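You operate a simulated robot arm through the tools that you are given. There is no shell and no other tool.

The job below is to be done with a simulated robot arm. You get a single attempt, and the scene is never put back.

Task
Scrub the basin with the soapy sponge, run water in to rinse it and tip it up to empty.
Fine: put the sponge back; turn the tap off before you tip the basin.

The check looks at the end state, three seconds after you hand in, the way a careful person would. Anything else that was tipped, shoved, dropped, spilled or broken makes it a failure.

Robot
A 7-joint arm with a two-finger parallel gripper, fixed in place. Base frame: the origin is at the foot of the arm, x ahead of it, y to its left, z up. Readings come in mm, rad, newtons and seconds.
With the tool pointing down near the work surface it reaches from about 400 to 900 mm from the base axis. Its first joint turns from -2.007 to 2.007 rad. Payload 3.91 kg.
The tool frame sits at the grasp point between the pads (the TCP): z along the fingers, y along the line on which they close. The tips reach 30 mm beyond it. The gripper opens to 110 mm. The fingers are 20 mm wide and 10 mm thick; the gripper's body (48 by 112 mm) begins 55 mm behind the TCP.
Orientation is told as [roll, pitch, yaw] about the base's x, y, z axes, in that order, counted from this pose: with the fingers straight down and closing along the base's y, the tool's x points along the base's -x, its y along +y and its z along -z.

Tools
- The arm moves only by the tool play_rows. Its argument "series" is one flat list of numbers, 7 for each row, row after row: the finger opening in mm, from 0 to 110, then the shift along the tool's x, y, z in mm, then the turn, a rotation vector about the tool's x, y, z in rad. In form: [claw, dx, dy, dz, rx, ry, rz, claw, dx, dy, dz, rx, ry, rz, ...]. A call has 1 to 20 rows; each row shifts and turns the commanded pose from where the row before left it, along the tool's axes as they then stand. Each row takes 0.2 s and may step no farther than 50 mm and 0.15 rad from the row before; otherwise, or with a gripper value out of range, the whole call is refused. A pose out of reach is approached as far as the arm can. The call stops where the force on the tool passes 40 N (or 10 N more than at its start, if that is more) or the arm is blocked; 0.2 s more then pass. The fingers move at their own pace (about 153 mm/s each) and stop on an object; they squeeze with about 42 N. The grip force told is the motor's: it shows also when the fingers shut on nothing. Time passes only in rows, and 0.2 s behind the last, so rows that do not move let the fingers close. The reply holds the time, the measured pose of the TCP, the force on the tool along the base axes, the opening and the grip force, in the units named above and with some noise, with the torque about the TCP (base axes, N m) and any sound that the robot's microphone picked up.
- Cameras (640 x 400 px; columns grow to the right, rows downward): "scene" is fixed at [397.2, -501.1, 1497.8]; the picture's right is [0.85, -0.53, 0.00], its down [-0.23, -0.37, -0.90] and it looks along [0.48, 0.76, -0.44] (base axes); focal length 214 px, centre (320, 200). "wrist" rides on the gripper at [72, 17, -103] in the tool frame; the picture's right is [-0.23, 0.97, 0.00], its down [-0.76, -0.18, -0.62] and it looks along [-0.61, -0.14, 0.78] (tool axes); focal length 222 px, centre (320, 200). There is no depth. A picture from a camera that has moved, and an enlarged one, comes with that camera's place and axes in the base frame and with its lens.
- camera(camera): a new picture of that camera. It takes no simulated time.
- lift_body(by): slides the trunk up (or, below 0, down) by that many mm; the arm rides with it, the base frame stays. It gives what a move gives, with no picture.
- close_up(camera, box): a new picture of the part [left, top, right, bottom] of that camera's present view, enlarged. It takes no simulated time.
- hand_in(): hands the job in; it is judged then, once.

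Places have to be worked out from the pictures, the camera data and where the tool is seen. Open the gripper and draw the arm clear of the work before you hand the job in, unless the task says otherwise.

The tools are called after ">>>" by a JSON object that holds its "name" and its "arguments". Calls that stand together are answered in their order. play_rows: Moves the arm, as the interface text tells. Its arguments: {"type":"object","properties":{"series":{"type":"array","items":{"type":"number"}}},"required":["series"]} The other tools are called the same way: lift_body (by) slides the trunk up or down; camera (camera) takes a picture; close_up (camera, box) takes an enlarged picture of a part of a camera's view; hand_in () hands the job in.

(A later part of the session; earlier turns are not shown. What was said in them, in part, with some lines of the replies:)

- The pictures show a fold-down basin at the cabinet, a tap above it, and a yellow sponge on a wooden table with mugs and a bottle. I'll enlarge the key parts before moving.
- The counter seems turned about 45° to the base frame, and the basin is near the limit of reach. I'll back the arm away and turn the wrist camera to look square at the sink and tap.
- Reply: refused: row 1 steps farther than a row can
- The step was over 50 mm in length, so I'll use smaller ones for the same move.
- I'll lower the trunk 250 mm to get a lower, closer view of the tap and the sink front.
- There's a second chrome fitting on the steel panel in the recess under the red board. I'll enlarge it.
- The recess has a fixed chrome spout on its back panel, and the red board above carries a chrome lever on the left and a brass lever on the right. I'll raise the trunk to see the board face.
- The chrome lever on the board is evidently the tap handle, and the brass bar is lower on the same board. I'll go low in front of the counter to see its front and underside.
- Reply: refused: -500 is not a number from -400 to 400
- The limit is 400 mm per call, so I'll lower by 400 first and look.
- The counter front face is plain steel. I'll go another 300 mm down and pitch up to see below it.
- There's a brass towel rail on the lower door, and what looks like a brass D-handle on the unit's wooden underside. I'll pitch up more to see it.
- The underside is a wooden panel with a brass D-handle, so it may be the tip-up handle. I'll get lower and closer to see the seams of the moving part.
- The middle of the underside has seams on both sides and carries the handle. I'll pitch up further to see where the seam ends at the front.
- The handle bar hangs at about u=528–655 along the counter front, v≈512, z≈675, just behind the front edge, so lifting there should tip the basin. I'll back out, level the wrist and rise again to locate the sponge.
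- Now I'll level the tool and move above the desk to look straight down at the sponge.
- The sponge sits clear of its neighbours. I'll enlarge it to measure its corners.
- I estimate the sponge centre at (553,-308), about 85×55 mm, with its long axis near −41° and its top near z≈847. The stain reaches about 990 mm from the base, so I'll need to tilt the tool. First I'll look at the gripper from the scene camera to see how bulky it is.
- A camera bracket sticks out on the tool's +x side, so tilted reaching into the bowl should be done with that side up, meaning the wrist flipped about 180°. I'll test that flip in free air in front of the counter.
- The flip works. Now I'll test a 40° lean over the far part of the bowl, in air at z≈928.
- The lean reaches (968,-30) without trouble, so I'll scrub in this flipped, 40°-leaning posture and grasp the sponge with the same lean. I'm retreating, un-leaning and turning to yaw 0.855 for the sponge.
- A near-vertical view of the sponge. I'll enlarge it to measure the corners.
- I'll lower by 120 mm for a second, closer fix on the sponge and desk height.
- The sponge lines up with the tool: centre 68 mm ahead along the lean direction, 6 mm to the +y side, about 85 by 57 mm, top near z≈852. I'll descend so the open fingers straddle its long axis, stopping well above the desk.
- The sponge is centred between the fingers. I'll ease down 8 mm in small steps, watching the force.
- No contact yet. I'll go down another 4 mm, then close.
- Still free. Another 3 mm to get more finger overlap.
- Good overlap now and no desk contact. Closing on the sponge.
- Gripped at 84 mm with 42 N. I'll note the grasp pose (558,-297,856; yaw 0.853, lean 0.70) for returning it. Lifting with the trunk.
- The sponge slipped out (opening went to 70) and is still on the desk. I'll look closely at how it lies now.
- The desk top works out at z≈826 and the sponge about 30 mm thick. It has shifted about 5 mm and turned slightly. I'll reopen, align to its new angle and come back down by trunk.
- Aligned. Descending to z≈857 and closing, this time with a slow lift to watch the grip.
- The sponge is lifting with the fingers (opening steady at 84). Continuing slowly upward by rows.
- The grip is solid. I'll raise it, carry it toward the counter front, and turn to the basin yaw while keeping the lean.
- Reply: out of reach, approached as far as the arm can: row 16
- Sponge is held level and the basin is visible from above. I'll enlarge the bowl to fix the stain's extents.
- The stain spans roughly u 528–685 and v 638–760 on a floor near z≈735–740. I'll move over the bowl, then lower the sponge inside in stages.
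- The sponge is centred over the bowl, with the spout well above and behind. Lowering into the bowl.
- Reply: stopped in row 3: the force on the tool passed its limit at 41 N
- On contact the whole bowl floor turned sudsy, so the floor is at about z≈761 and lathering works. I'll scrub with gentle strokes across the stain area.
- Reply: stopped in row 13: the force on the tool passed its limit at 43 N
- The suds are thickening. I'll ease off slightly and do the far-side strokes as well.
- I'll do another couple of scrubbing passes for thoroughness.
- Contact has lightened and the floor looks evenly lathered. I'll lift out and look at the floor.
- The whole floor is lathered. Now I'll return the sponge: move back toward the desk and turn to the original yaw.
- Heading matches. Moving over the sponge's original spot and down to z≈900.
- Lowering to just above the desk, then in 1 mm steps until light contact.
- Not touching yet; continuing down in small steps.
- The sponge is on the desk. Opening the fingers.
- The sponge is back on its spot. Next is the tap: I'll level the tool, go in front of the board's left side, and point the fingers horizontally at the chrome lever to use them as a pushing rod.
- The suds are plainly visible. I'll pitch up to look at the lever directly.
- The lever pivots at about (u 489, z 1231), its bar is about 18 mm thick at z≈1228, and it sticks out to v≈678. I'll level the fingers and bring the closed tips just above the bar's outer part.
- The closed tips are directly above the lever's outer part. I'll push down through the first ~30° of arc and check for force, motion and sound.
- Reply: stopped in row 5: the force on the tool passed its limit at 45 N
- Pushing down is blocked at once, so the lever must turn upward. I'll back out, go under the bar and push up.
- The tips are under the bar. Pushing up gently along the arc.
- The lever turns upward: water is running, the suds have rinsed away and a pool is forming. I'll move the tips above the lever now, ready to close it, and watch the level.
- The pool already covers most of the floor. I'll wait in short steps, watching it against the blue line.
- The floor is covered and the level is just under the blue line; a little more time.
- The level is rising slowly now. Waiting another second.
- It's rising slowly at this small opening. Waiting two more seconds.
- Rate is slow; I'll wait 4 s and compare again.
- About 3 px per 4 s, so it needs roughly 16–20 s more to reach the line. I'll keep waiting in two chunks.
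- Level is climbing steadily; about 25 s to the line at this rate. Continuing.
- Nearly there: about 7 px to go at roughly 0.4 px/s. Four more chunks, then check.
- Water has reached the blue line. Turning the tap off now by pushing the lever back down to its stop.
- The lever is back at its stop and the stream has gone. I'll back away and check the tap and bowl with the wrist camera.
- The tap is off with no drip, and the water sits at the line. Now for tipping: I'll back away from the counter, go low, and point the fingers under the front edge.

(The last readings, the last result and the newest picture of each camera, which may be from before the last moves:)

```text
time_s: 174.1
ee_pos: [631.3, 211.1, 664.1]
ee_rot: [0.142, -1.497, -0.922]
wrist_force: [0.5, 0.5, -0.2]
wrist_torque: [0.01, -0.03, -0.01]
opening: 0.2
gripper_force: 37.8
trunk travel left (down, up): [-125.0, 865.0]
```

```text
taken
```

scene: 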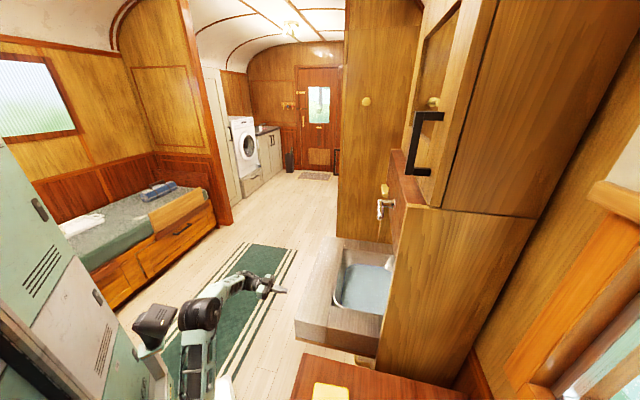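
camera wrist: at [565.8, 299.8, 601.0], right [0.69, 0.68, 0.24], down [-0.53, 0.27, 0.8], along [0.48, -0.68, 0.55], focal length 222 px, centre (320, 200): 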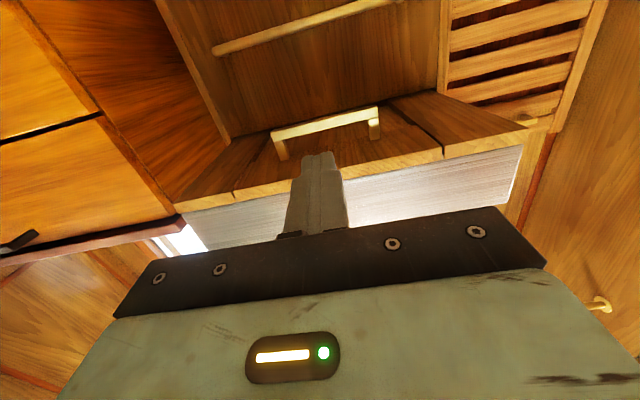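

I'll enlarge the underside for the handle and seam details.

>>> {"name": "close_up", "arguments": {"camera": "wrist", "box": [170, 70, 330, 170]}}

>>> {"name": "close_up", "arguments": {"camera": "wrist", "box": [370, 80, 530, 180]}}

>>> {"name": "close_up", "arguments": {"camera": "wrist", "box": [170, 140, 330, 240]}}

```text
4.00 times, centred on (250, 120) of wrist
camera zoom: at [565.8, 299.8, 601.0], right [0.69, 0.68, 0.24], down [-0.53, 0.27, 0.8], along [0.48, -0.68, 0.55], focal length 888 px, centre (600, 520)
```

zoom: 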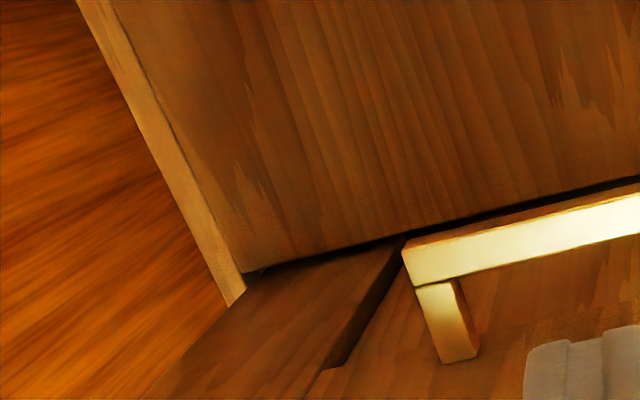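

```text
4.00 times, centred on (450, 130) of wrist
camera zoom: at [565.8, 299.8, 601.0], right [0.69, 0.68, 0.24], down [-0.53, 0.27, 0.8], along [0.48, -0.68, 0.55], focal length 888 px, centre (-200, 480)
```

zoom: 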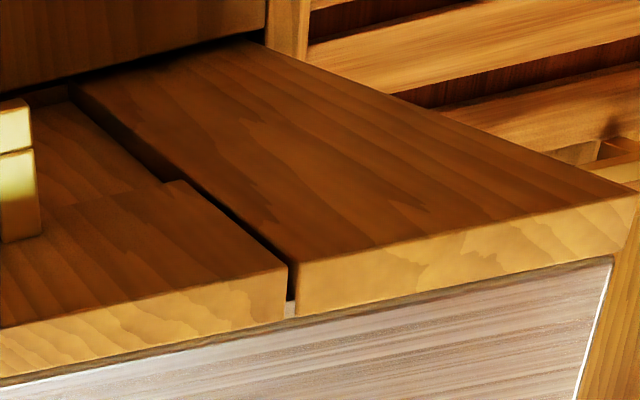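

```text
4.00 times, centred on (250, 190) of wrist
camera zoom: at [565.8, 299.8, 601.0], right [0.69, 0.68, 0.24], down [-0.53, 0.27, 0.8], along [0.48, -0.68, 0.55], focal length 888 px, centre (600, 240)
```

zoom: 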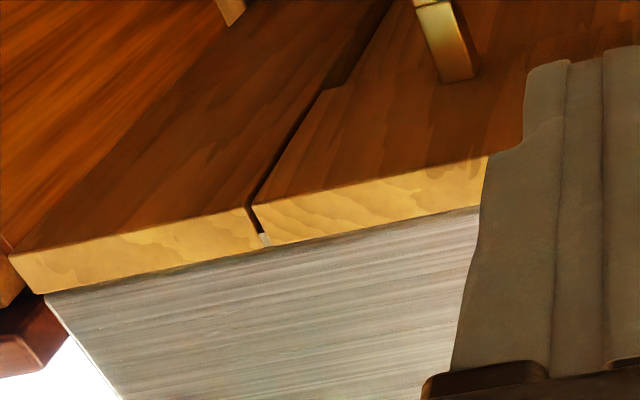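

The underside panel is at z≈740 with the handle bar at v≈535 (u 508–672). I'll bring the closed tips under the front strip, just short of the handle.

>>> {"name": "play_rows", "arguments": {"series": [0, -30, 0, 0, 0, 0, 0, 0, -25, 0, 0, 0, 0, 0, 0, -2.5, 0, 45, 0, 0, 0, 0, -2.5, 0, 45, 0, 0, 0, 0, -2.5, 0, 45, 0, 0, 0, 0, -2.5, 0, 45, 0, 0, 0, 0, 0, 0, 8, 0, 0, 0]}}

>>> {"name": "camera", "arguments": {"camera": "wrist"}}

>>> {"name": "close_up", "arguments": {"camera": "scene", "box": [230, 220, 430, 380]}}

```text
time_s: 175.7
ee_pos: [767.8, 74.2, 717.3]
ee_rot: [0.13, -1.496, -0.906]
wrist_force: [-0.9, 1.7, -1.8]
wrist_torque: [-0.06, -0.05, -0.01]
opening: 0.0
gripper_force: 38.3
trunk travel left (down, up): [-125.0, 865.0]
```

```text
taken
camera wrist: at [703.2, 162.7, 654.1], right [0.69, 0.68, 0.24], down [-0.53, 0.26, 0.8], along [0.48, -0.68, 0.55], focal length 222 px, centre (320, 200)
```

wrist: 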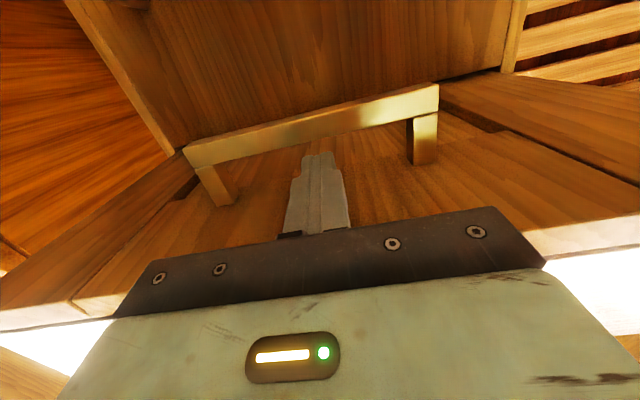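

```text
2.50 times, centred on (330, 300) of scene
camera zoom: at [397.2, -501.1, 1497.8], right [0.85, -0.53, 0.0], down [-0.23, -0.37, -0.9], along [0.48, 0.76, -0.44], focal length 536 px, centre (295, -50)
```

zoom: 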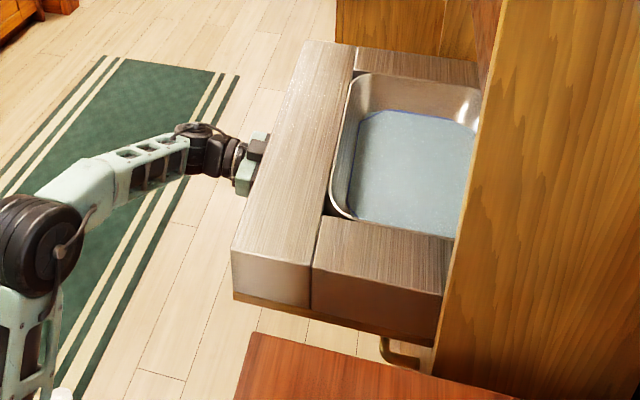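

The tips are below the front strip, between the handle legs. Pushing up gently, watching for motion.

>>> {"name": "play_rows", "arguments": {"series": [0, -5, 0, 0, 0, 0, 0, 0, -5, 0, 0, 0, 0, 0, 0, -5, 0, 0, 0, 0, 0, 0, -5, 0, 0, 0, 0, 0, 0, -5, 0, 0, 0, 0, 0]}}

>>> {"name": "camera", "arguments": {"camera": "wrist"}}

>>> {"name": "close_up", "arguments": {"camera": "scene", "box": [230, 220, 430, 380]}}

```text
time_s: 176.9
ee_pos: [769.0, 74.4, 739.5]
ee_rot: [0.122, -1.495, -0.902]
wrist_force: [-5.6, 5.0, -12.3]
wrist_torque: [-0.53, -0.37, 0.1]
opening: 0.0
gripper_force: 37.3
trunk travel left (down, up): [-125.0, 865.0]
```

```text
taken
camera wrist: at [704.5, 163.2, 677.0], right [0.69, 0.68, 0.24], down [-0.53, 0.26, 0.8], along [0.48, -0.68, 0.55], focal length 222 px, centre (320, 200)
```

wrist: 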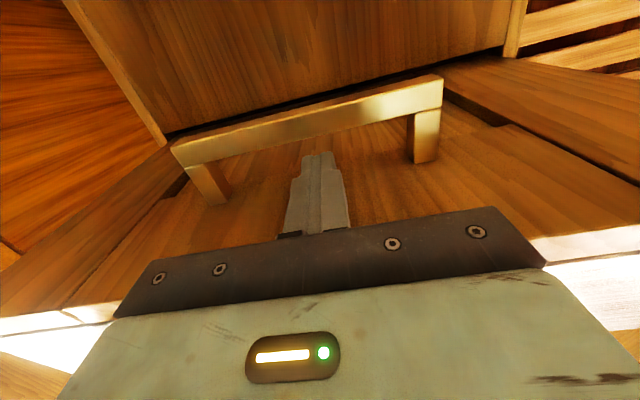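

```text
2.50 times, centred on (330, 300) of scene
camera zoom: at [397.2, -501.1, 1497.8], right [0.85, -0.53, 0.0], down [-0.23, -0.37, -0.9], along [0.48, 0.76, -0.44], focal length 536 px, centre (295, -50)
```

zoom: 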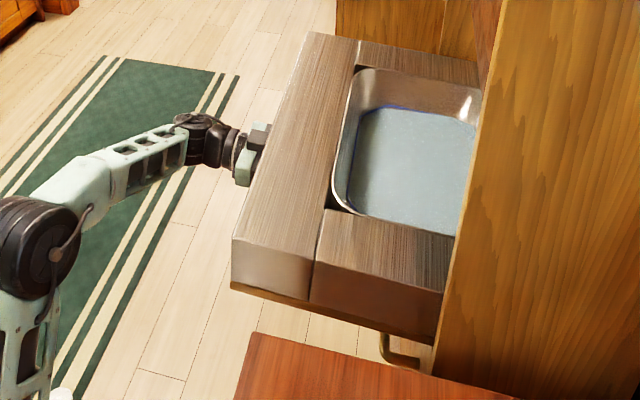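

The whole basin unit is tipping up smoothly with about 14 N. Continuing upward along the arc in stages.

>>> {"name": "play_rows", "arguments": {"series": [0, -10, 0, 0, 0, 0, 0, 0, -10, 0, 0, 0, 0, 0, 0, -10, 0, 0, 0, 0, 0, 0, -10, 0, 1, 0, 0, 0, 0, -10, 0, 1, 0, 0, 0, 0, -10, 0, 1, 0, 0, 0]}}

>>> {"name": "camera", "arguments": {"camera": "wrist"}}

>>> {"name": "close_up", "arguments": {"camera": "scene", "box": [230, 200, 430, 360]}}

```text
time_s: 178.3
ee_pos: [773.4, 66.8, 799.5]
ee_rot: [0.135, -1.497, -0.916]
wrist_force: [-7.1, 9.6, -11.2]
wrist_torque: [0.16, 0.21, 0.11]
opening: 0.1
gripper_force: 37.9
trunk travel left (down, up): [-125.0, 865.0]
```

```text
taken
camera wrist: at [710.0, 156.6, 735.8], right [0.69, 0.68, 0.24], down [-0.53, 0.26, 0.8], along [0.48, -0.68, 0.55], focal length 222 px, centre (320, 200)
```

wrist: 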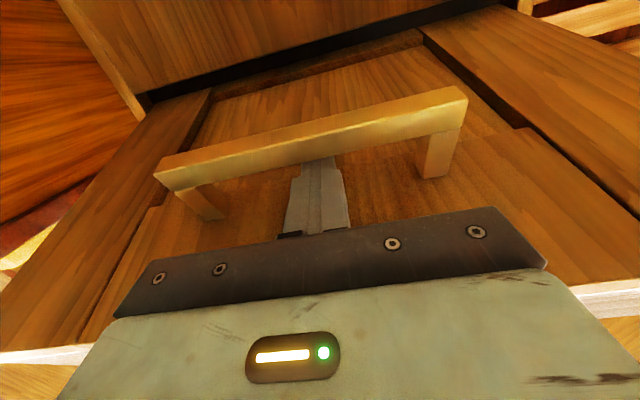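

```text
2.50 times, centred on (330, 280) of scene
camera zoom: at [397.2, -501.1, 1497.8], right [0.85, -0.53, 0.0], down [-0.23, -0.37, -0.9], along [0.48, 0.76, -0.44], focal length 536 px, centre (295, 0)
```

zoom: 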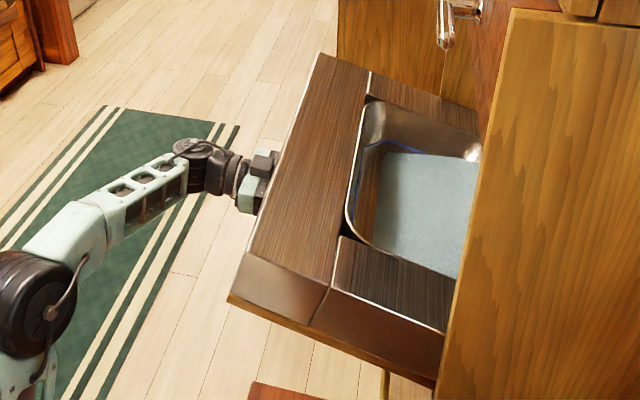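

Tipped about 12°, no snag: the tips sit between the handle bar and the panel. I'll keep following the arc, sliding slightly outward along the panel.

>>> {"name": "play_rows", "arguments": {"series": [0, -9, 0, -5, 0, 0, 0, 0, -9, 0, -5, 0, 0, 0, 0, -9, 0, -5, 0, 0, 0, 0, -9, 0, -5, 0, 0, 0, 0, -9, 0, -4, 0, 0, 0, 0, -9, 0, -4, 0, 0, 0]}}

>>> {"name": "camera", "arguments": {"camera": "wrist"}}

>>> {"name": "close_up", "arguments": {"camera": "scene", "box": [230, 180, 430, 340]}}

```text
time_s: 179.7
ee_pos: [755.0, 83.7, 853.8]
ee_rot: [0.128, -1.495, -0.907]
wrist_force: [0.3, -0.3, -9.2]
wrist_torque: [0.22, 0.17, 0.04]
opening: 0.0
gripper_force: 37.3
trunk travel left (down, up): [-125.0, 865.0]
```

```text
taken
camera wrist: at [691.7, 173.4, 791.2], right [0.69, 0.68, 0.24], down [-0.53, 0.26, 0.8], along [0.48, -0.68, 0.55], focal length 222 px, centre (320, 200)
```

wrist: 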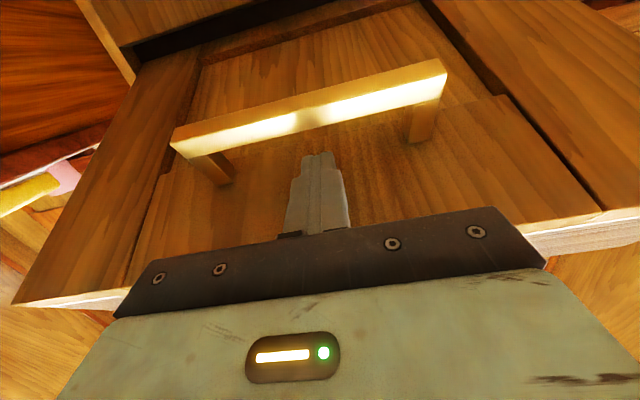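

```text
2.50 times, centred on (330, 260) of scene
camera zoom: at [397.2, -501.1, 1497.8], right [0.85, -0.53, 0.0], down [-0.23, -0.37, -0.9], along [0.48, 0.76, -0.44], focal length 536 px, centre (295, 50)
```

zoom: 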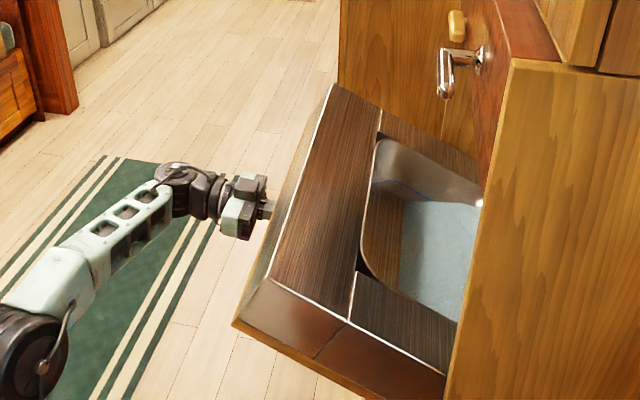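

About 22° now, with the water pooling toward the back. Continuing toward 40°.

>>> {"name": "play_rows", "arguments": {"series": [0, -9.3, 0, 2.2, 0, 0, 0, 0, -9.3, 0, 2.2, 0, 0, 0, 0, -9.3, 0, 2.2, 0, 0, 0, 0, -9.3, 0, 2.2, 0, 0, 0, 0, -9.3, 0, 2.2, 0, 0, 0, 0, -9.3, 0, 2.2, 0, 0, 0]}}

>>> {"name": "camera", "arguments": {"camera": "wrist"}}

>>> {"name": "close_up", "arguments": {"camera": "scene", "box": [230, 160, 430, 320]}}

```text
time_s: 181.1
ee_pos: [769.9, 69.8, 910.2]
ee_rot: [0.118, -1.496, -0.899]
wrist_force: [-0.2, 7.2, -8.2]
wrist_torque: [0.1, 0.21, 0.16]
opening: 0.2
gripper_force: 37.4
trunk travel left (down, up): [-125.0, 865.0]
```

```text
taken
camera wrist: at [705.5, 160.3, 847.4], right [0.69, 0.68, 0.24], down [-0.53, 0.27, 0.8], along [0.48, -0.68, 0.55], focal length 222 px, centre (320, 200)
```

wrist: 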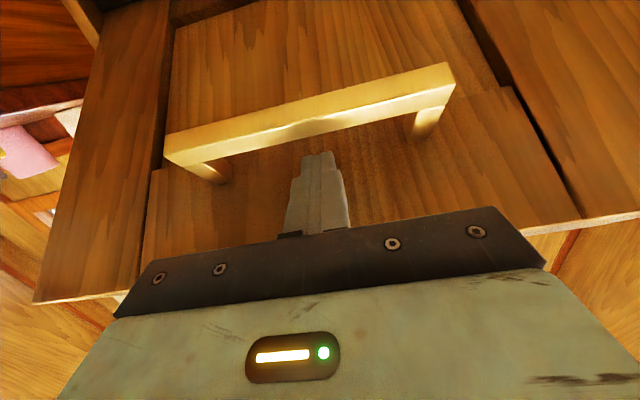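

```text
2.50 times, centred on (330, 240) of scene
camera zoom: at [397.2, -501.1, 1497.8], right [0.85, -0.53, 0.0], down [-0.23, -0.37, -0.9], along [0.48, 0.76, -0.44], focal length 536 px, centre (295, 100)
```

zoom: 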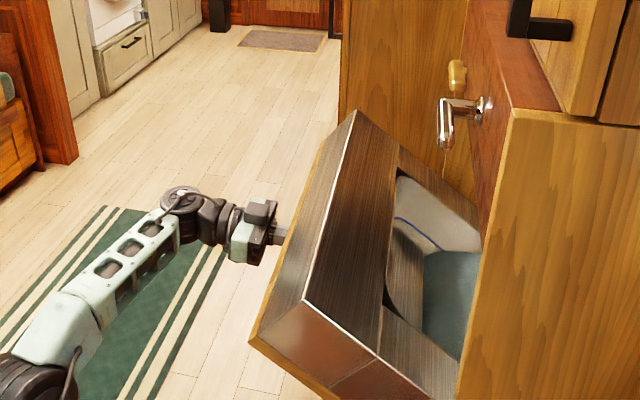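

About 33°, still moving freely. Continuing to about 42°.

>>> {"name": "play_rows", "arguments": {"series": [0, -9, 0, 3.8, 0, 0, 0, 0, -9, 0, 3.8, 0, 0, 0, 0, -9, 0, 3.8, 0, 0, 0, 0, -9, 0, 3.8, 0, 0, 0, 0, -9, 0, 3.8, 0, 0, 0, 0, -9, 0, 3.8, 0, 0, 0]}}

>>> {"name": "camera", "arguments": {"camera": "wrist"}}

>>> {"name": "close_up", "arguments": {"camera": "scene", "box": [230, 150, 430, 310]}}

```text
time_s: 182.5
ee_pos: [788.5, 52.7, 963.0]
ee_rot: [0.129, -1.494, -0.909]
wrist_force: [-2.9, 1.7, -7.8]
wrist_torque: [0.15, 0.08, 0.0]
opening: 0.3
gripper_force: 37.8
trunk travel left (down, up): [-125.0, 865.0]
```

```text
taken
camera wrist: at [724.2, 142.2, 899.2], right [0.7, 0.68, 0.24], down [-0.53, 0.27, 0.8], along [0.48, -0.68, 0.55], focal length 222 px, centre (320, 200)
```

wrist: 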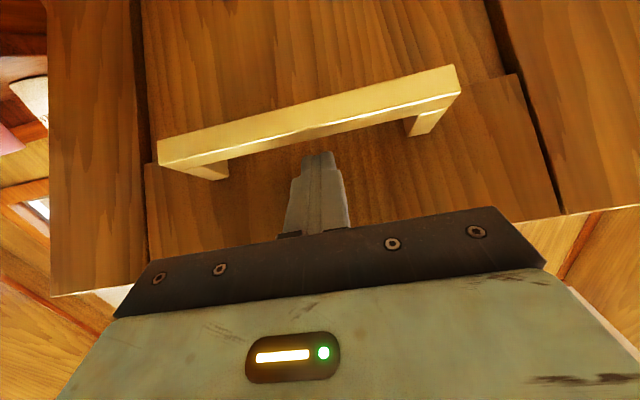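

```text
2.50 times, centred on (330, 230) of scene
camera zoom: at [397.2, -501.1, 1497.8], right [0.85, -0.53, 0.0], down [-0.23, -0.37, -0.9], along [0.48, 0.76, -0.44], focal length 536 px, centre (295, 125)
```

zoom: 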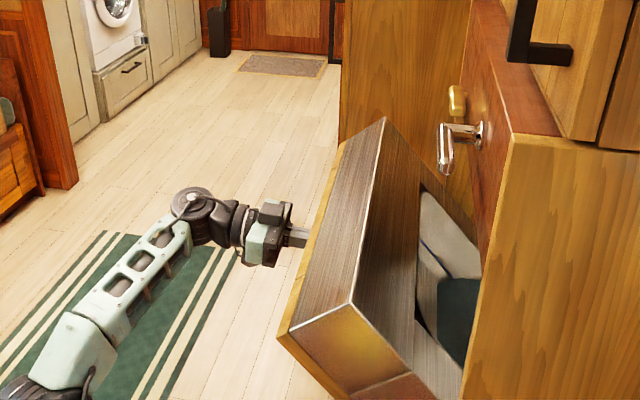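

About 45°, still moving freely. Continuing.

>>> {"name": "play_rows", "arguments": {"series": [0, -8.2, 0, 6, 0, 0, 0, 0, -8.2, 0, 6, 0, 0, 0, 0, -8.2, 0, 6, 0, 0, 0, 0, -8.2, 0, 6, 0, 0, 0, 0, -8.2, 0, 6, 0, 0, 0, 0, -8.2, 0, 6, 0, 0, 0]}}

>>> {"name": "camera", "arguments": {"camera": "wrist"}}

>>> {"name": "close_up", "arguments": {"camera": "scene", "box": [250, 130, 450, 290]}}

```text
time_s: 183.9
ee_pos: [816.1, 27.3, 1008.3]
ee_rot: [0.128, -1.496, -0.908]
wrist_force: [-2.2, 2.5, -4.5]
wrist_torque: [0.11, 0.05, -0.01]
opening: 0.0
gripper_force: 37.1
trunk travel left (down, up): [-125.0, 865.0]
```

```text
taken
camera wrist: at [751.2, 115.7, 944.7], right [0.69, 0.68, 0.24], down [-0.53, 0.26, 0.8], along [0.48, -0.68, 0.55], focal length 222 px, centre (320, 200)
```

wrist: 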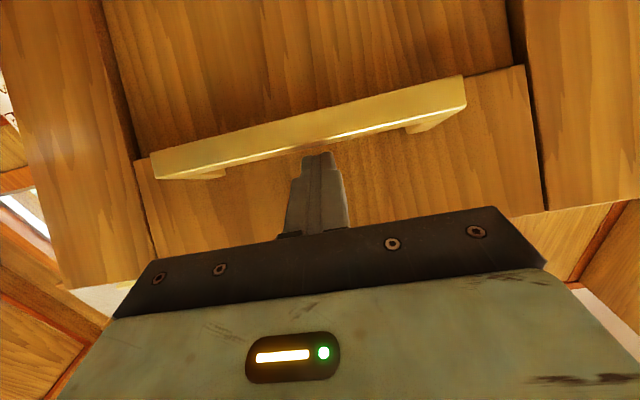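

```text
2.50 times, centred on (350, 210) of scene
camera zoom: at [397.2, -501.1, 1497.8], right [0.85, -0.53, 0.0], down [-0.23, -0.37, -0.9], along [0.48, 0.76, -0.44], focal length 536 px, centre (245, 175)
```

zoom: 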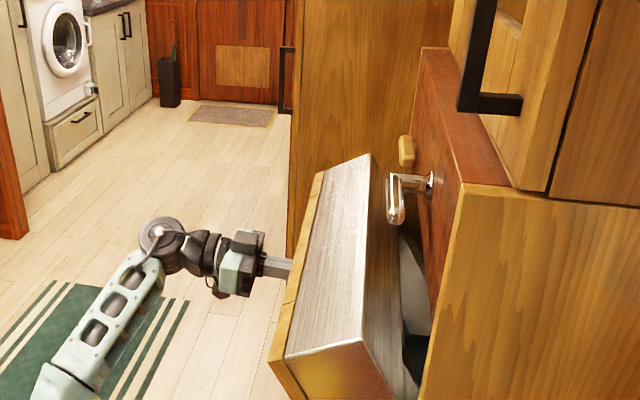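

About 55°; force is dropping as the weight comes over. A few more degrees, carefully as the top edge nears the red board.

>>> {"name": "play_rows", "arguments": {"series": [0, -6.4, 0, 7, 0, 0, 0, 0, -6.4, 0, 7, 0, 0, 0, 0, -6.4, 0, 7, 0, 0, 0, 0, -6.4, 0, 7, 0, 0, 0, 0, -6.4, 0, 7, 0, 0, 0]}}

>>> {"name": "camera", "arguments": {"camera": "wrist"}}

>>> {"name": "close_up", "arguments": {"camera": "scene", "box": [270, 130, 430, 258]}}

```text
time_s: 185.2
ee_pos: [834.1, -5.5, 1025.9]
ee_rot: [0.243, -1.5, -1.005]
wrist_force: [-4.2, 13.6, 9.3]
wrist_torque: [-0.02, 0.17, -0.01]
opening: 0.0
gripper_force: 37.5
out of reach, approached as far as the arm can: row 3, 4, 5
trunk travel left (down, up): [-125.0, 865.0]
stopped in row 5: the force on the tool passed its limit at 44 N (the readings are from after the stop); the commanded pose is now the measured one
```

```text
taken
camera wrist: at [768.6, 81.4, 963.6], right [0.68, 0.69, 0.24], down [-0.54, 0.26, 0.8], along [0.49, -0.68, 0.55], focal length 222 px, centre (320, 200)
```

wrist: 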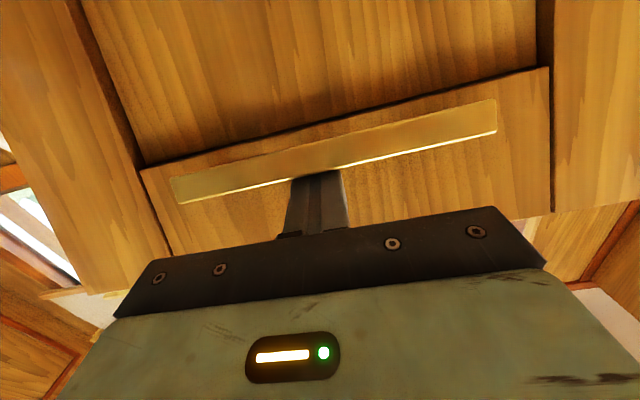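

```text
3.12 times, centred on (350, 194) of scene
camera zoom: at [397.2, -501.1, 1497.8], right [0.85, -0.53, 0.0], down [-0.23, -0.37, -0.9], along [0.48, 0.76, -0.44], focal length 670 px, centre (226, 219)
```

zoom: 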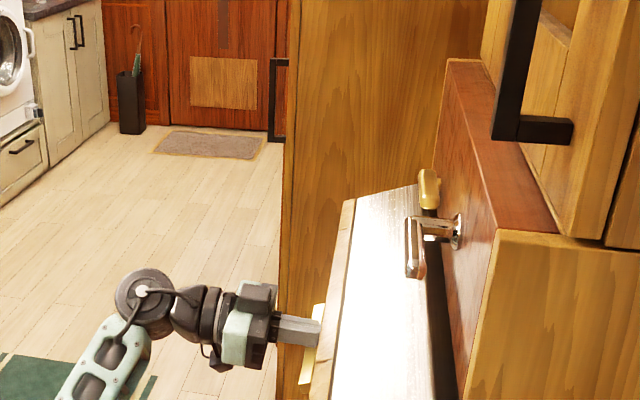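

The arm's posture ran out at this low trunk height, at roughly 57–60°. I'll raise the trunk 30 mm, which slides the tips up the panel and frees reach, then push forward.

>>> {"name": "lift_body", "arguments": {"by": 30}}

>>> {"name": "play_rows", "arguments": {"series": [0, 0, 0, 6, 0, 0, 0, 0, 0, 0, 6, 0, 0, 0, 0, 0, 0, 6, 0, 0, 0, 0, 0, 0, 6, 0, 0, 0]}}

>>> {"name": "camera", "arguments": {"camera": "wrist"}}

>>> {"name": "close_up", "arguments": {"camera": "scene", "box": [270, 130, 430, 258]}}

```text
time_s: 185.9
ee_pos: [835.3, -10.0, 1057.1]
ee_rot: [0.212, -1.499, -0.98]
wrist_force: [-0.7, -1.3, 0.0]
wrist_torque: [0.0, 0.0, 0.03]
opening: 0.1
gripper_force: 38.0
trunk travel left (down, up): [-155.0, 835.0]
```

```text
time_s: 186.9
ee_pos: [849.6, -28.8, 1049.5]
ee_rot: [0.198, -1.499, -0.969]
wrist_force: [-5.1, 5.3, 2.3]
wrist_torque: [-0.1, -0.06, 0.0]
opening: 0.1
gripper_force: 38.3
out of reach, approached as far as the arm can: row 3
trunk travel left (down, up): [-155.0, 835.0]
```

```text
taken
camera wrist: at [784.9, 59.6, 985.9], right [0.69, 0.69, 0.24], down [-0.54, 0.26, 0.8], along [0.49, -0.68, 0.55], focal length 222 px, centre (320, 200)
```

wrist: 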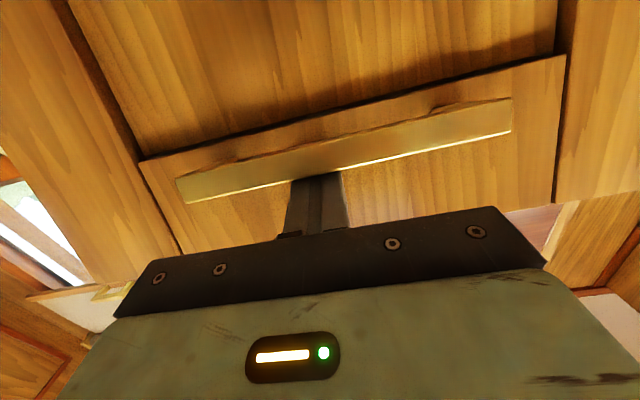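

```text
3.12 times, centred on (350, 194) of scene
camera zoom: at [397.2, -501.1, 1497.8], right [0.85, -0.53, 0.0], down [-0.23, -0.37, -0.9], along [0.48, 0.76, -0.44], focal length 670 px, centre (226, 219)
```

zoom: 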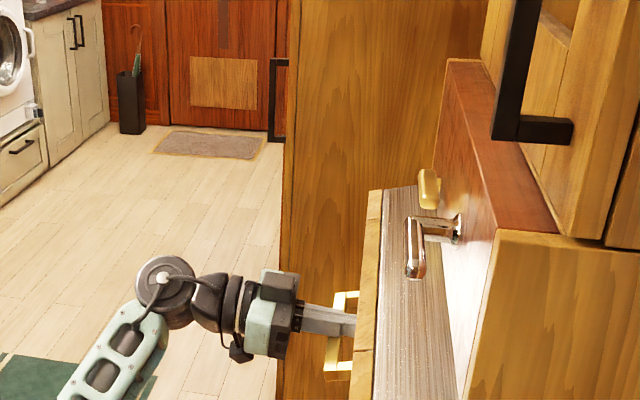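

The unit is now around 75°, its underside facing the room, with the tips resting on the panel above the handle bar. I'll repeat: raise a little, push forward.

>>> {"name": "lift_body", "arguments": {"by": 30}}

>>> {"name": "play_rows", "arguments": {"series": [0, 0, 0, 6, 0, 0, 0, 0, 0, 0, 6, 0, 0, 0, 0, 0, 0, 6, 0, 0, 0, 0, 0, 0, 6, 0, 0, 0]}}

>>> {"name": "camera", "arguments": {"camera": "wrist"}}

>>> {"name": "close_up", "arguments": {"camera": "scene", "box": [270, 130, 430, 258]}}

```text
time_s: 187.7
ee_pos: [849.2, -28.7, 1079.4]
ee_rot: [0.208, -1.498, -0.974]
wrist_force: [0.0, 0.5, 0.2]
wrist_torque: [0.0, -0.02, 0.01]
opening: 0.0
gripper_force: 37.7
trunk travel left (down, up): [-185.0, 805.0]
```

```text
time_s: 188.7
ee_pos: [865.0, -49.3, 1076.2]
ee_rot: [0.203, -1.5, -0.971]
wrist_force: [-4.7, 4.0, 3.0]
wrist_torque: [-0.12, -0.24, -0.05]
opening: 0.1
gripper_force: 37.7
out of reach, approached as far as the arm can: row 4
trunk travel left (down, up): [-185.0, 805.0]
```

```text
taken
camera wrist: at [800.1, 40.5, 1011.9], right [0.69, 0.69, 0.24], down [-0.54, 0.26, 0.8], along [0.49, -0.68, 0.55], focal length 222 px, centre (320, 200)
```

wrist: 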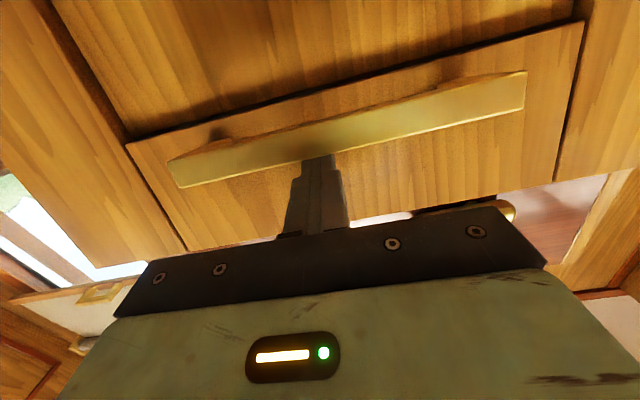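

```text
3.12 times, centred on (350, 194) of scene
camera zoom: at [397.2, -501.1, 1497.8], right [0.85, -0.53, 0.0], down [-0.23, -0.37, -0.9], along [0.48, 0.76, -0.44], focal length 670 px, centre (226, 219)
```

zoom: 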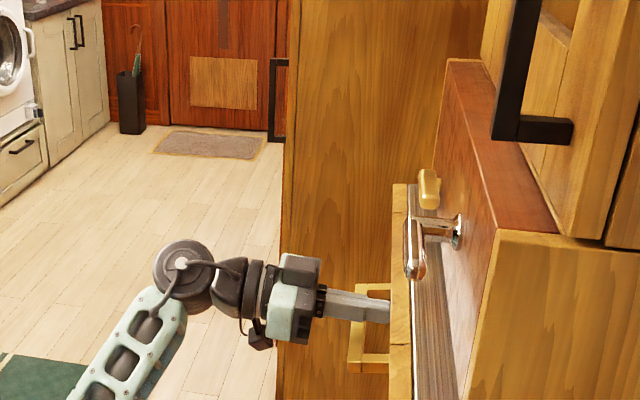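

Around 82°, force only a few newtons. Pushing on toward fully upright.

>>> {"name": "lift_body", "arguments": {"by": 20}}

>>> {"name": "play_rows", "arguments": {"series": [0, 0, 0, 6, 0, 0, 0, 0, 0, 0, 6, 0, 0, 0, 0, 0, 0, 6, 0, 0, 0, 0, 0, 0, 6, 0, 0, 0]}}

>>> {"name": "camera", "arguments": {"camera": "wrist"}}

>>> {"name": "close_up", "arguments": {"camera": "scene", "box": [270, 130, 430, 258]}}

```text
time_s: 189.3
ee_pos: [865.7, -47.8, 1096.8]
ee_rot: [0.202, -1.498, -0.972]
wrist_force: [-0.2, 0.6, 0.2]
wrist_torque: [-0.01, -0.01, 0.01]
opening: 0.0
gripper_force: 37.8
trunk travel left (down, up): [-205.0, 785.0]
```

```text
time_s: 190.3
ee_pos: [878.8, -68.3, 1087.1]
ee_rot: [0.2, -1.5, -0.969]
wrist_force: [-3.9, 4.1, 2.4]
wrist_torque: [-0.1, -0.04, 0.0]
opening: 0.0
gripper_force: 37.5
out of reach, approached as far as the arm can: row 2, 4
trunk travel left (down, up): [-205.0, 785.0]
```

```text
taken
camera wrist: at [814.3, 20.6, 1025.4], right [0.69, 0.69, 0.24], down [-0.54, 0.26, 0.8], along [0.49, -0.68, 0.55], focal length 222 px, centre (320, 200)
```

wrist: 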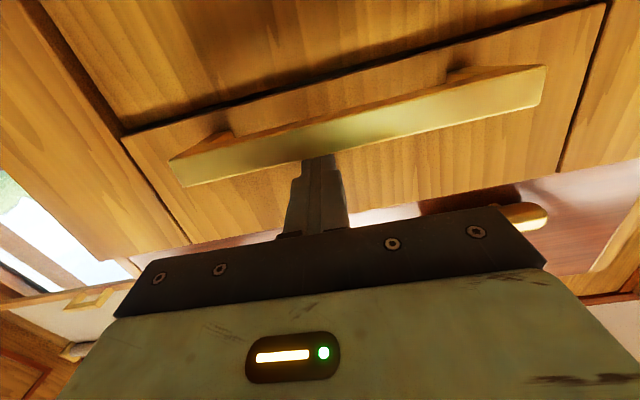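

```text
3.12 times, centred on (350, 194) of scene
camera zoom: at [397.2, -501.1, 1497.8], right [0.85, -0.53, 0.0], down [-0.23, -0.37, -0.9], along [0.48, 0.76, -0.44], focal length 670 px, centre (226, 219)
```

zoom: 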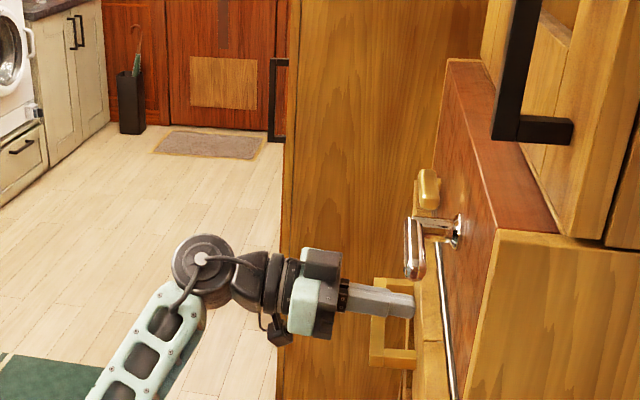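

Almost flush with the cabinet. One more raise and push.

>>> {"name": "lift_body", "arguments": {"by": 15}}

>>> {"name": "play_rows", "arguments": {"series": [0, 0, 0, 5, 0, 0, 0, 0, 0, 0, 5, 0, 0, 0, 0, 0, 0, 5, 0, 0, 0, 0, 0, 0, 5, 0, 0, 0]}}

>>> {"name": "camera", "arguments": {"camera": "wrist"}}

>>> {"name": "close_up", "arguments": {"camera": "scene", "box": [270, 130, 430, 258]}}

```text
time_s: 190.9
ee_pos: [879.1, -68.0, 1103.2]
ee_rot: [0.199, -1.499, -0.966]
wrist_force: [-0.3, 0.1, -0.8]
wrist_torque: [0.02, -0.02, 0.0]
opening: 0.0
gripper_force: 38.2
trunk travel left (down, up): [-220.0, 770.0]
```

```text
time_s: 191.9
ee_pos: [889.9, -84.6, 1099.1]
ee_rot: [0.206, -1.499, -0.972]
wrist_force: [-2.1, 6.1, 5.5]
wrist_torque: [-0.18, -0.12, 0.04]
opening: 0.0
gripper_force: 37.4
out of reach, approached as far as the arm can: row 2, 4
trunk travel left (down, up): [-220.0, 770.0]
```

```text
taken
camera wrist: at [825.4, 4.0, 1035.2], right [0.69, 0.69, 0.24], down [-0.54, 0.26, 0.8], along [0.49, -0.68, 0.55], focal length 222 px, centre (320, 200)
```

wrist: 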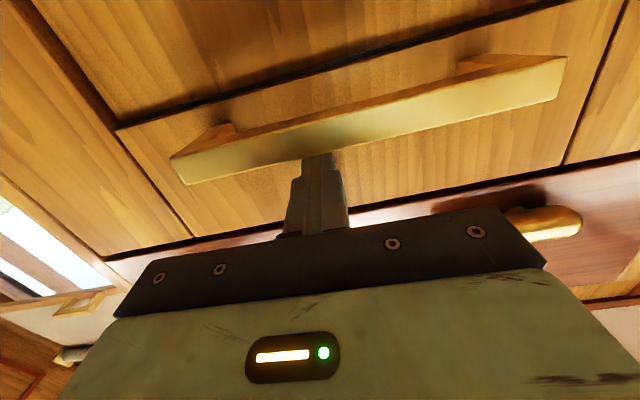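

```text
3.12 times, centred on (350, 194) of scene
camera zoom: at [397.2, -501.1, 1497.8], right [0.85, -0.53, 0.0], down [-0.23, -0.37, -0.9], along [0.48, 0.76, -0.44], focal length 670 px, centre (226, 219)
```

zoom: 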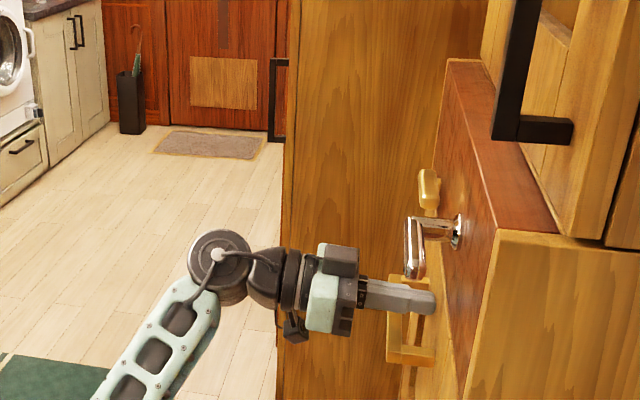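

It looks nearly flush with the red board. A final gentle push until it meets its stop.

>>> {"name": "lift_body", "arguments": {"by": 10}}

>>> {"name": "play_rows", "arguments": {"series": [0, 0, 0, 4, 0, 0, 0, 0, 0, 0, 4, 0, 0, 0, 0, 0, 0, 3, 0, 0, 0, 0, 0, 0, 3, 0, 0, 0]}}

>>> {"name": "close_up", "arguments": {"camera": "wrist", "box": [320, 40, 640, 240]}}

>>> {"name": "close_up", "arguments": {"camera": "scene", "box": [330, 150, 430, 230]}}

```text
time_s: 192.5
ee_pos: [889.7, -85.4, 1109.0]
ee_rot: [0.198, -1.499, -0.966]
wrist_force: [-0.3, -0.3, 0.2]
wrist_torque: [0.0, 0.01, -0.01]
opening: 0.0
gripper_force: 37.5
trunk travel left (down, up): [-230.0, 760.0]
```

```text
time_s: 193.1
ee_pos: [891.0, -85.3, 1108.5]
ee_rot: [0.253, -1.497, -1.017]
wrist_force: [-18.9, 7.7, -6.0]
wrist_torque: [0.07, -0.01, -0.33]
opening: 0.0
gripper_force: 37.6
trunk travel left (down, up): [-230.0, 760.0]
stopped in row 2: the force on the tool passed its limit at 46 N (the readings are from after the stop); the commanded pose is now the measured one
```

```text
2.00 times, centred on (480, 140) of wrist
camera zoom: at [825.9, 2.7, 1045.2], right [0.68, 0.69, 0.24], down [-0.54, 0.25, 0.8], along [0.49, -0.68, 0.55], focal length 444 px, centre (0, 320)
```

zoom: 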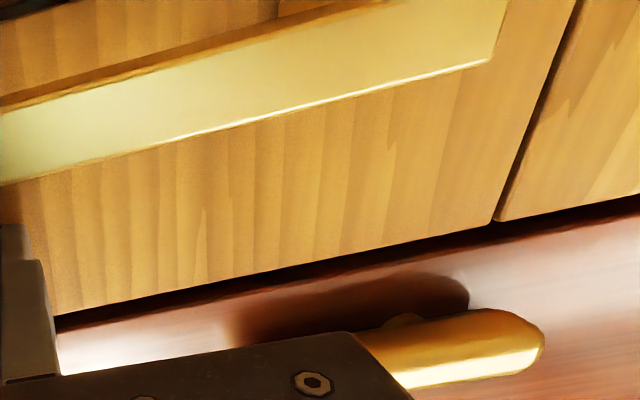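

```text
5.00 times, centred on (380, 190) of scene
camera zoom: at [397.2, -501.1, 1497.8], right [0.85, -0.53, 0.0], down [-0.23, -0.37, -0.9], along [0.48, 0.76, -0.44], focal length 1072 px, centre (20, 250)
```

zoom: 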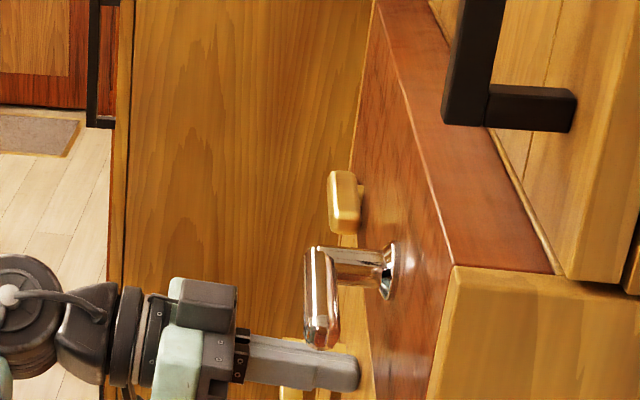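

It has reached its closed stop, fully tipped. I'll ease back a little and see whether it stays up by itself.

>>> {"name": "play_rows", "arguments": {"series": [0, 0, 0, -3, 0, 0, 0, 0, 0, 0, -4, 0, 0, 0, 0, 0, 0, -5, 0, 0, 0, 0, 0, 0, 0, 0, 0, 0, 0, 0, 0, 0, 0, 0, 0]}}

>>> {"name": "close_up", "arguments": {"camera": "wrist", "box": [320, 40, 640, 240]}}

>>> {"name": "close_up", "arguments": {"camera": "scene", "box": [330, 150, 430, 230]}}

```text
time_s: 194.3
ee_pos: [884.2, -78.2, 1108.8]
ee_rot: [0.228, -1.495, -0.991]
wrist_force: [-0.2, 0.1, 0.2]
wrist_torque: [0.03, 0.0, 0.04]
opening: 0.2
gripper_force: 37.5
trunk travel left (down, up): [-230.0, 760.0]
```

```text
2.00 times, centred on (480, 140) of wrist
camera zoom: at [819.6, 10.1, 1045.2], right [0.68, 0.69, 0.24], down [-0.54, 0.25, 0.8], along [0.49, -0.68, 0.55], focal length 444 px, centre (0, 320)
```

zoom: 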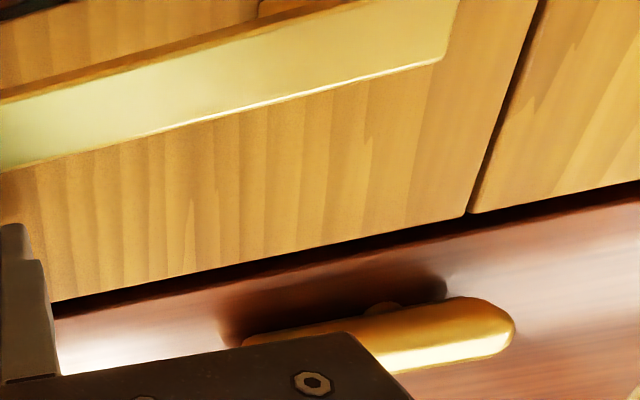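

```text
5.00 times, centred on (380, 190) of scene
camera zoom: at [397.2, -501.1, 1497.8], right [0.85, -0.53, 0.0], down [-0.23, -0.37, -0.9], along [0.48, 0.76, -0.44], focal length 1072 px, centre (20, 250)
```

zoom: 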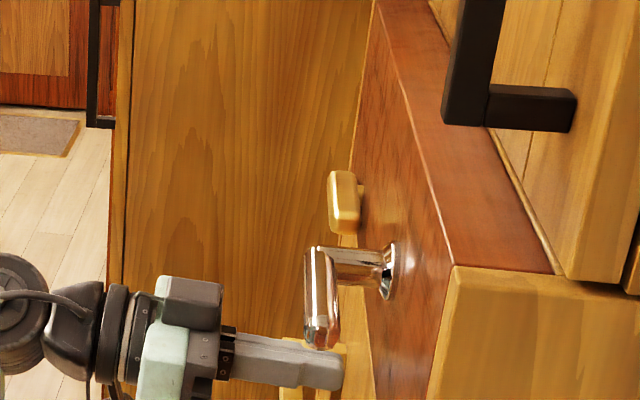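

It stays up by itself. I'll withdraw the fingers straight back out and then check everything.

>>> {"name": "play_rows", "arguments": {"series": [0, 0, 0, -20, 0, 0, 0, 0, 0, 0, -35, 0, 0, 0, 0, 0, 0, -45, 0, 0, 0, 0, 0, 0, -45, 0, 0, 0, 0, 0, 0, -45, 0, 0, 0, 0, 0, 0, -45, 0, 0, 0, 0, 0, 0, -45, 0, 0, 0, 0, 0, 0, 0, 0, 0, 0]}}

>>> {"name": "camera", "arguments": {"camera": "wrist"}}

>>> {"name": "camera", "arguments": {"camera": "scene"}}

```text
time_s: 196.1
ee_pos: [705.4, 123.8, 1147.3]
ee_rot: [0.232, -1.496, -0.999]
wrist_force: [0.2, -0.1, -0.1]
wrist_torque: [-0.01, -0.02, 0.02]
opening: 0.3
gripper_force: 38.0
out of reach, approached as far as the arm can: row 1, 2, 3, 4
trunk travel left (down, up): [-230.0, 760.0]
```

```text
taken
camera wrist: at [640.8, 212.7, 1083.9], right [0.68, 0.69, 0.24], down [-0.54, 0.25, 0.8], along [0.49, -0.68, 0.55], focal length 222 px, centre (320, 200)
```

wrist: 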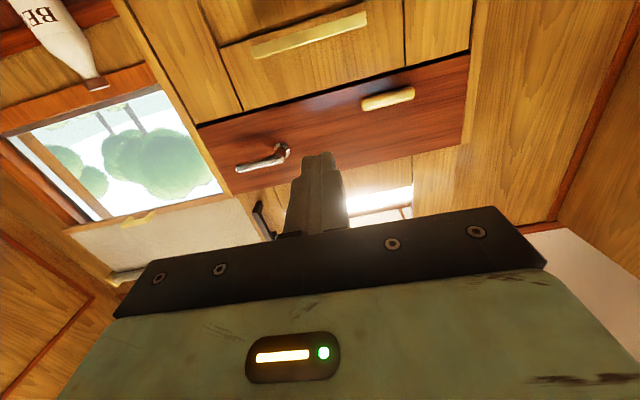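

```text
taken
```

scene: 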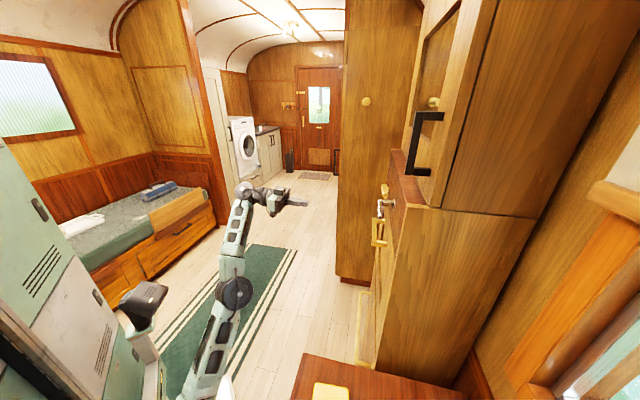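

The unit is flush and staying up. I'll un-pitch, open the gripper and take a full look at the cabinet front, tap and floor.

>>> {"name": "play_rows", "arguments": {"series": [30, 0, 0, -20, 0, 0.15, 0, 60, 0, 0, -20, 0, 0.15, 0, 90, 0, 0, 0, 0, 0.15, 0, 110, 0, 0, 0, 0, 0.15, 0, 110, 0, 0, 0, 0, 0.15, 0, 110, 0, 0, 0, 0, 0.15, 0]}}

>>> {"name": "lift_body", "arguments": {"by": 200}}

>>> {"name": "camera", "arguments": {"camera": "wrist"}}

>>> {"name": "close_up", "arguments": {"camera": "scene", "box": [320, 150, 480, 250]}}

>>> {"name": "close_up", "arguments": {"camera": "scene", "box": [280, 250, 440, 400]}}

```text
time_s: 197.5
ee_pos: [616.4, 97.8, 1078.9]
ee_rot: [0.023, -0.71, -0.781]
wrist_force: [-0.3, -0.1, 0.3]
wrist_torque: [0.0, 0.02, 0.0]
opening: 110.0
gripper_force: 0.1
out of reach, approached as far as the arm can: row 1, 2, 3, 4, 5, 6
trunk travel left (down, up): [-230.0, 760.0]
```

```text
time_s: 199.6
ee_pos: [615.3, 97.7, 1279.2]
ee_rot: [0.023, -0.71, -0.781]
wrist_force: [0.0, 1.1, 0.4]
wrist_torque: [0.02, 0.03, -0.01]
opening: 109.8
gripper_force: 0.0
trunk travel left (down, up): [-430.0, 560.0]
```

```text
taken
camera wrist: at [539.9, 194.4, 1312.2], right [0.8, 0.58, 0.17], down [-0.01, -0.26, 0.97], along [0.6, -0.77, -0.2], focal length 222 px, centre (320, 200)
```

wrist: 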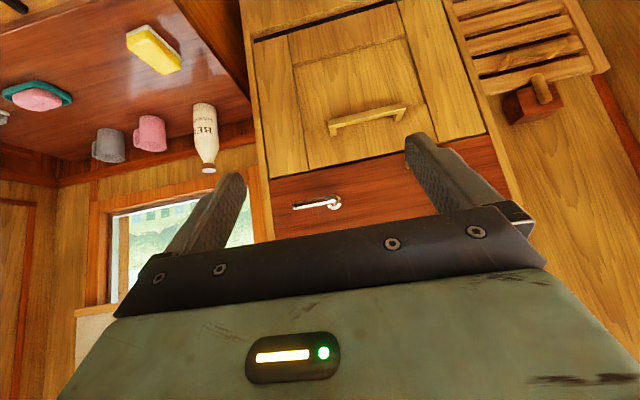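

```text
4.00 times, centred on (400, 200) of scene
camera zoom: at [397.2, -501.1, 1497.8], right [0.85, -0.53, 0.0], down [-0.23, -0.37, -0.9], along [0.48, 0.76, -0.44], focal length 858 px, centre (0, 200)
```

zoom: 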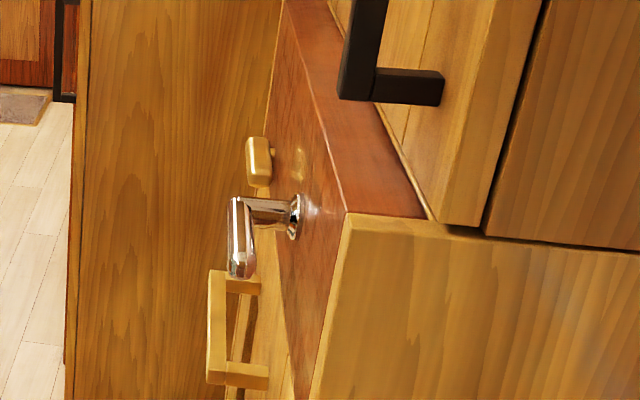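

```text
2.67 times, centred on (360, 325) of scene
camera zoom: at [397.2, -501.1, 1497.8], right [0.85, -0.53, 0.0], down [-0.23, -0.37, -0.9], along [0.48, 0.76, -0.44], focal length 572 px, centre (213, -133)
```

zoom: 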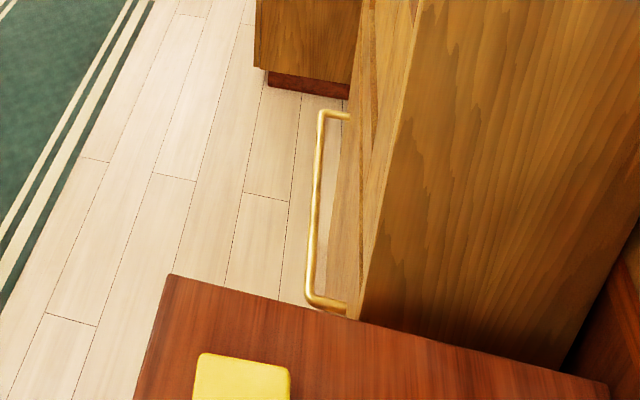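

No spill on the floor, the tap lever is back at rest, the sponge is in place and the arm is clear. I'll wait a few seconds to confirm the tipped basin isn't drifting.

>>> {"name": "close_up", "arguments": {"camera": "wrist", "box": [230, 0, 530, 188]}}

>>> {"name": "play_rows", "arguments": {"series": [110, 0, 0, -20, 0, 0, 0, 110, 0, 0, -20, 0, 0, 0, 110, 0, 0, 0, 0, 0, 0, 110, 0, 0, 0, 0, 0, 0, 110, 0, 0, 0, 0, 0, 0, 110, 0, 0, 0, 0, 0, 0, 110, 0, 0, 0, 0, 0, 0, 110, 0, 0, 0, 0, 0, 0, 110, 0, 0, 0, 0, 0, 0, 110, 0, 0, 0, 0, 0, 0, 110, 0, 0, 0, 0, 0, 0, 110, 0, 0, 0, 0, 0, 0]}}

>>> {"name": "close_up", "arguments": {"camera": "wrist", "box": [230, 0, 530, 188]}}

>>> {"name": "close_up", "arguments": {"camera": "scene", "box": [320, 150, 480, 250]}}

```text
2.13 times, centred on (380, 94) of wrist
camera zoom: at [539.9, 194.4, 1312.2], right [0.8, 0.58, 0.17], down [-0.01, -0.26, 0.97], along [0.6, -0.77, -0.2], focal length 473 px, centre (192, 426)
```

zoom: 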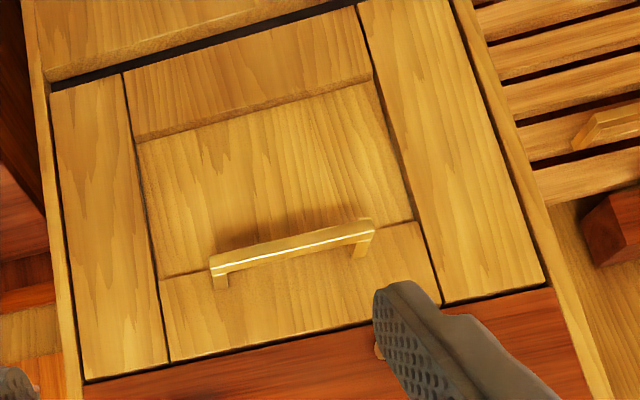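

```text
time_s: 202.2
ee_pos: [606.5, 100.4, 1282.0]
ee_rot: [0.026, -0.713, -0.782]
wrist_force: [-1.4, -0.6, 0.6]
wrist_torque: [-0.02, 0.03, 0.03]
opening: 109.9
gripper_force: 0.1
out of reach, approached as far as the arm can: row 1, 2
trunk travel left (down, up): [-430.0, 560.0]
```

```text
2.13 times, centred on (380, 94) of wrist
camera zoom: at [530.6, 196.8, 1315.0], right [0.8, 0.58, 0.17], down [-0.01, -0.26, 0.97], along [0.61, -0.77, -0.2], focal length 473 px, centre (192, 426)
```

zoom: 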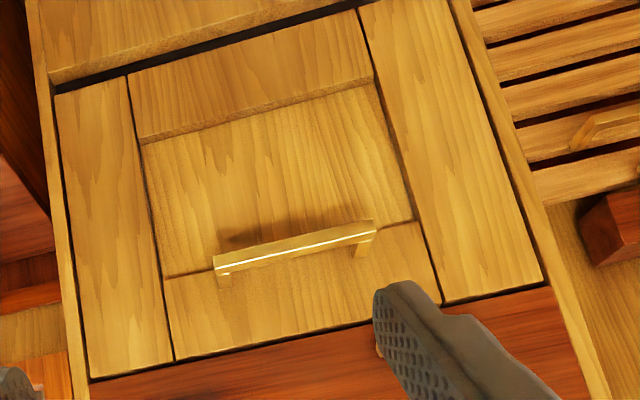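

```text
4.00 times, centred on (400, 200) of scene
camera zoom: at [397.2, -501.1, 1497.8], right [0.85, -0.53, 0.0], down [-0.23, -0.37, -0.9], along [0.48, 0.76, -0.44], focal length 858 px, centre (0, 200)
```

zoom: 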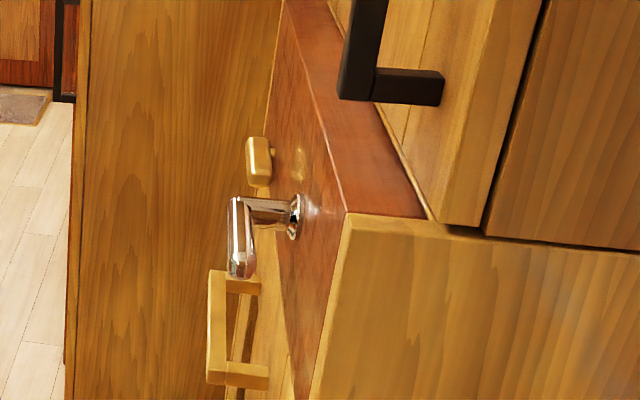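

The basin is fully tipped up and hasn't moved, the tap is off, the sponge is back in its place, and the open gripper is clear. Handing in.

>>> {"name": "hand_in", "arguments": {}}

```text
The job is handed in.
```

The basin is scrubbed, rinsed and tipped up to empty, and I've handed the job in; the result of the check hasn't come back to me.

- **Scrub:** I worked the sponge over the stained part of the basin floor until the whole floor was lathered. The sponge slipped out of the gripper on the first lift and stayed on the table. The second grip held.
- **Sponge:** It is back on the table within a few millimetres of where it started.
- **Rinse:** The suds went as soon as the water ran. I let the basin fill to the blue line, then pushed the tap lever back to its stop. The stream stopped and nothing dripped.
- **Tip:** With the tap off, I pushed the whole basin unit up until it met its stop, flush with the cabinet front. It stayed up by itself for about eight seconds before I handed in.

I couldn't see inside the bowl once it was folded up. I'm going by the angle that it drained. I saw no water on the floor afterwards.

I left the brass bar on the red board, which may be a catch for the folded basin, as it was.
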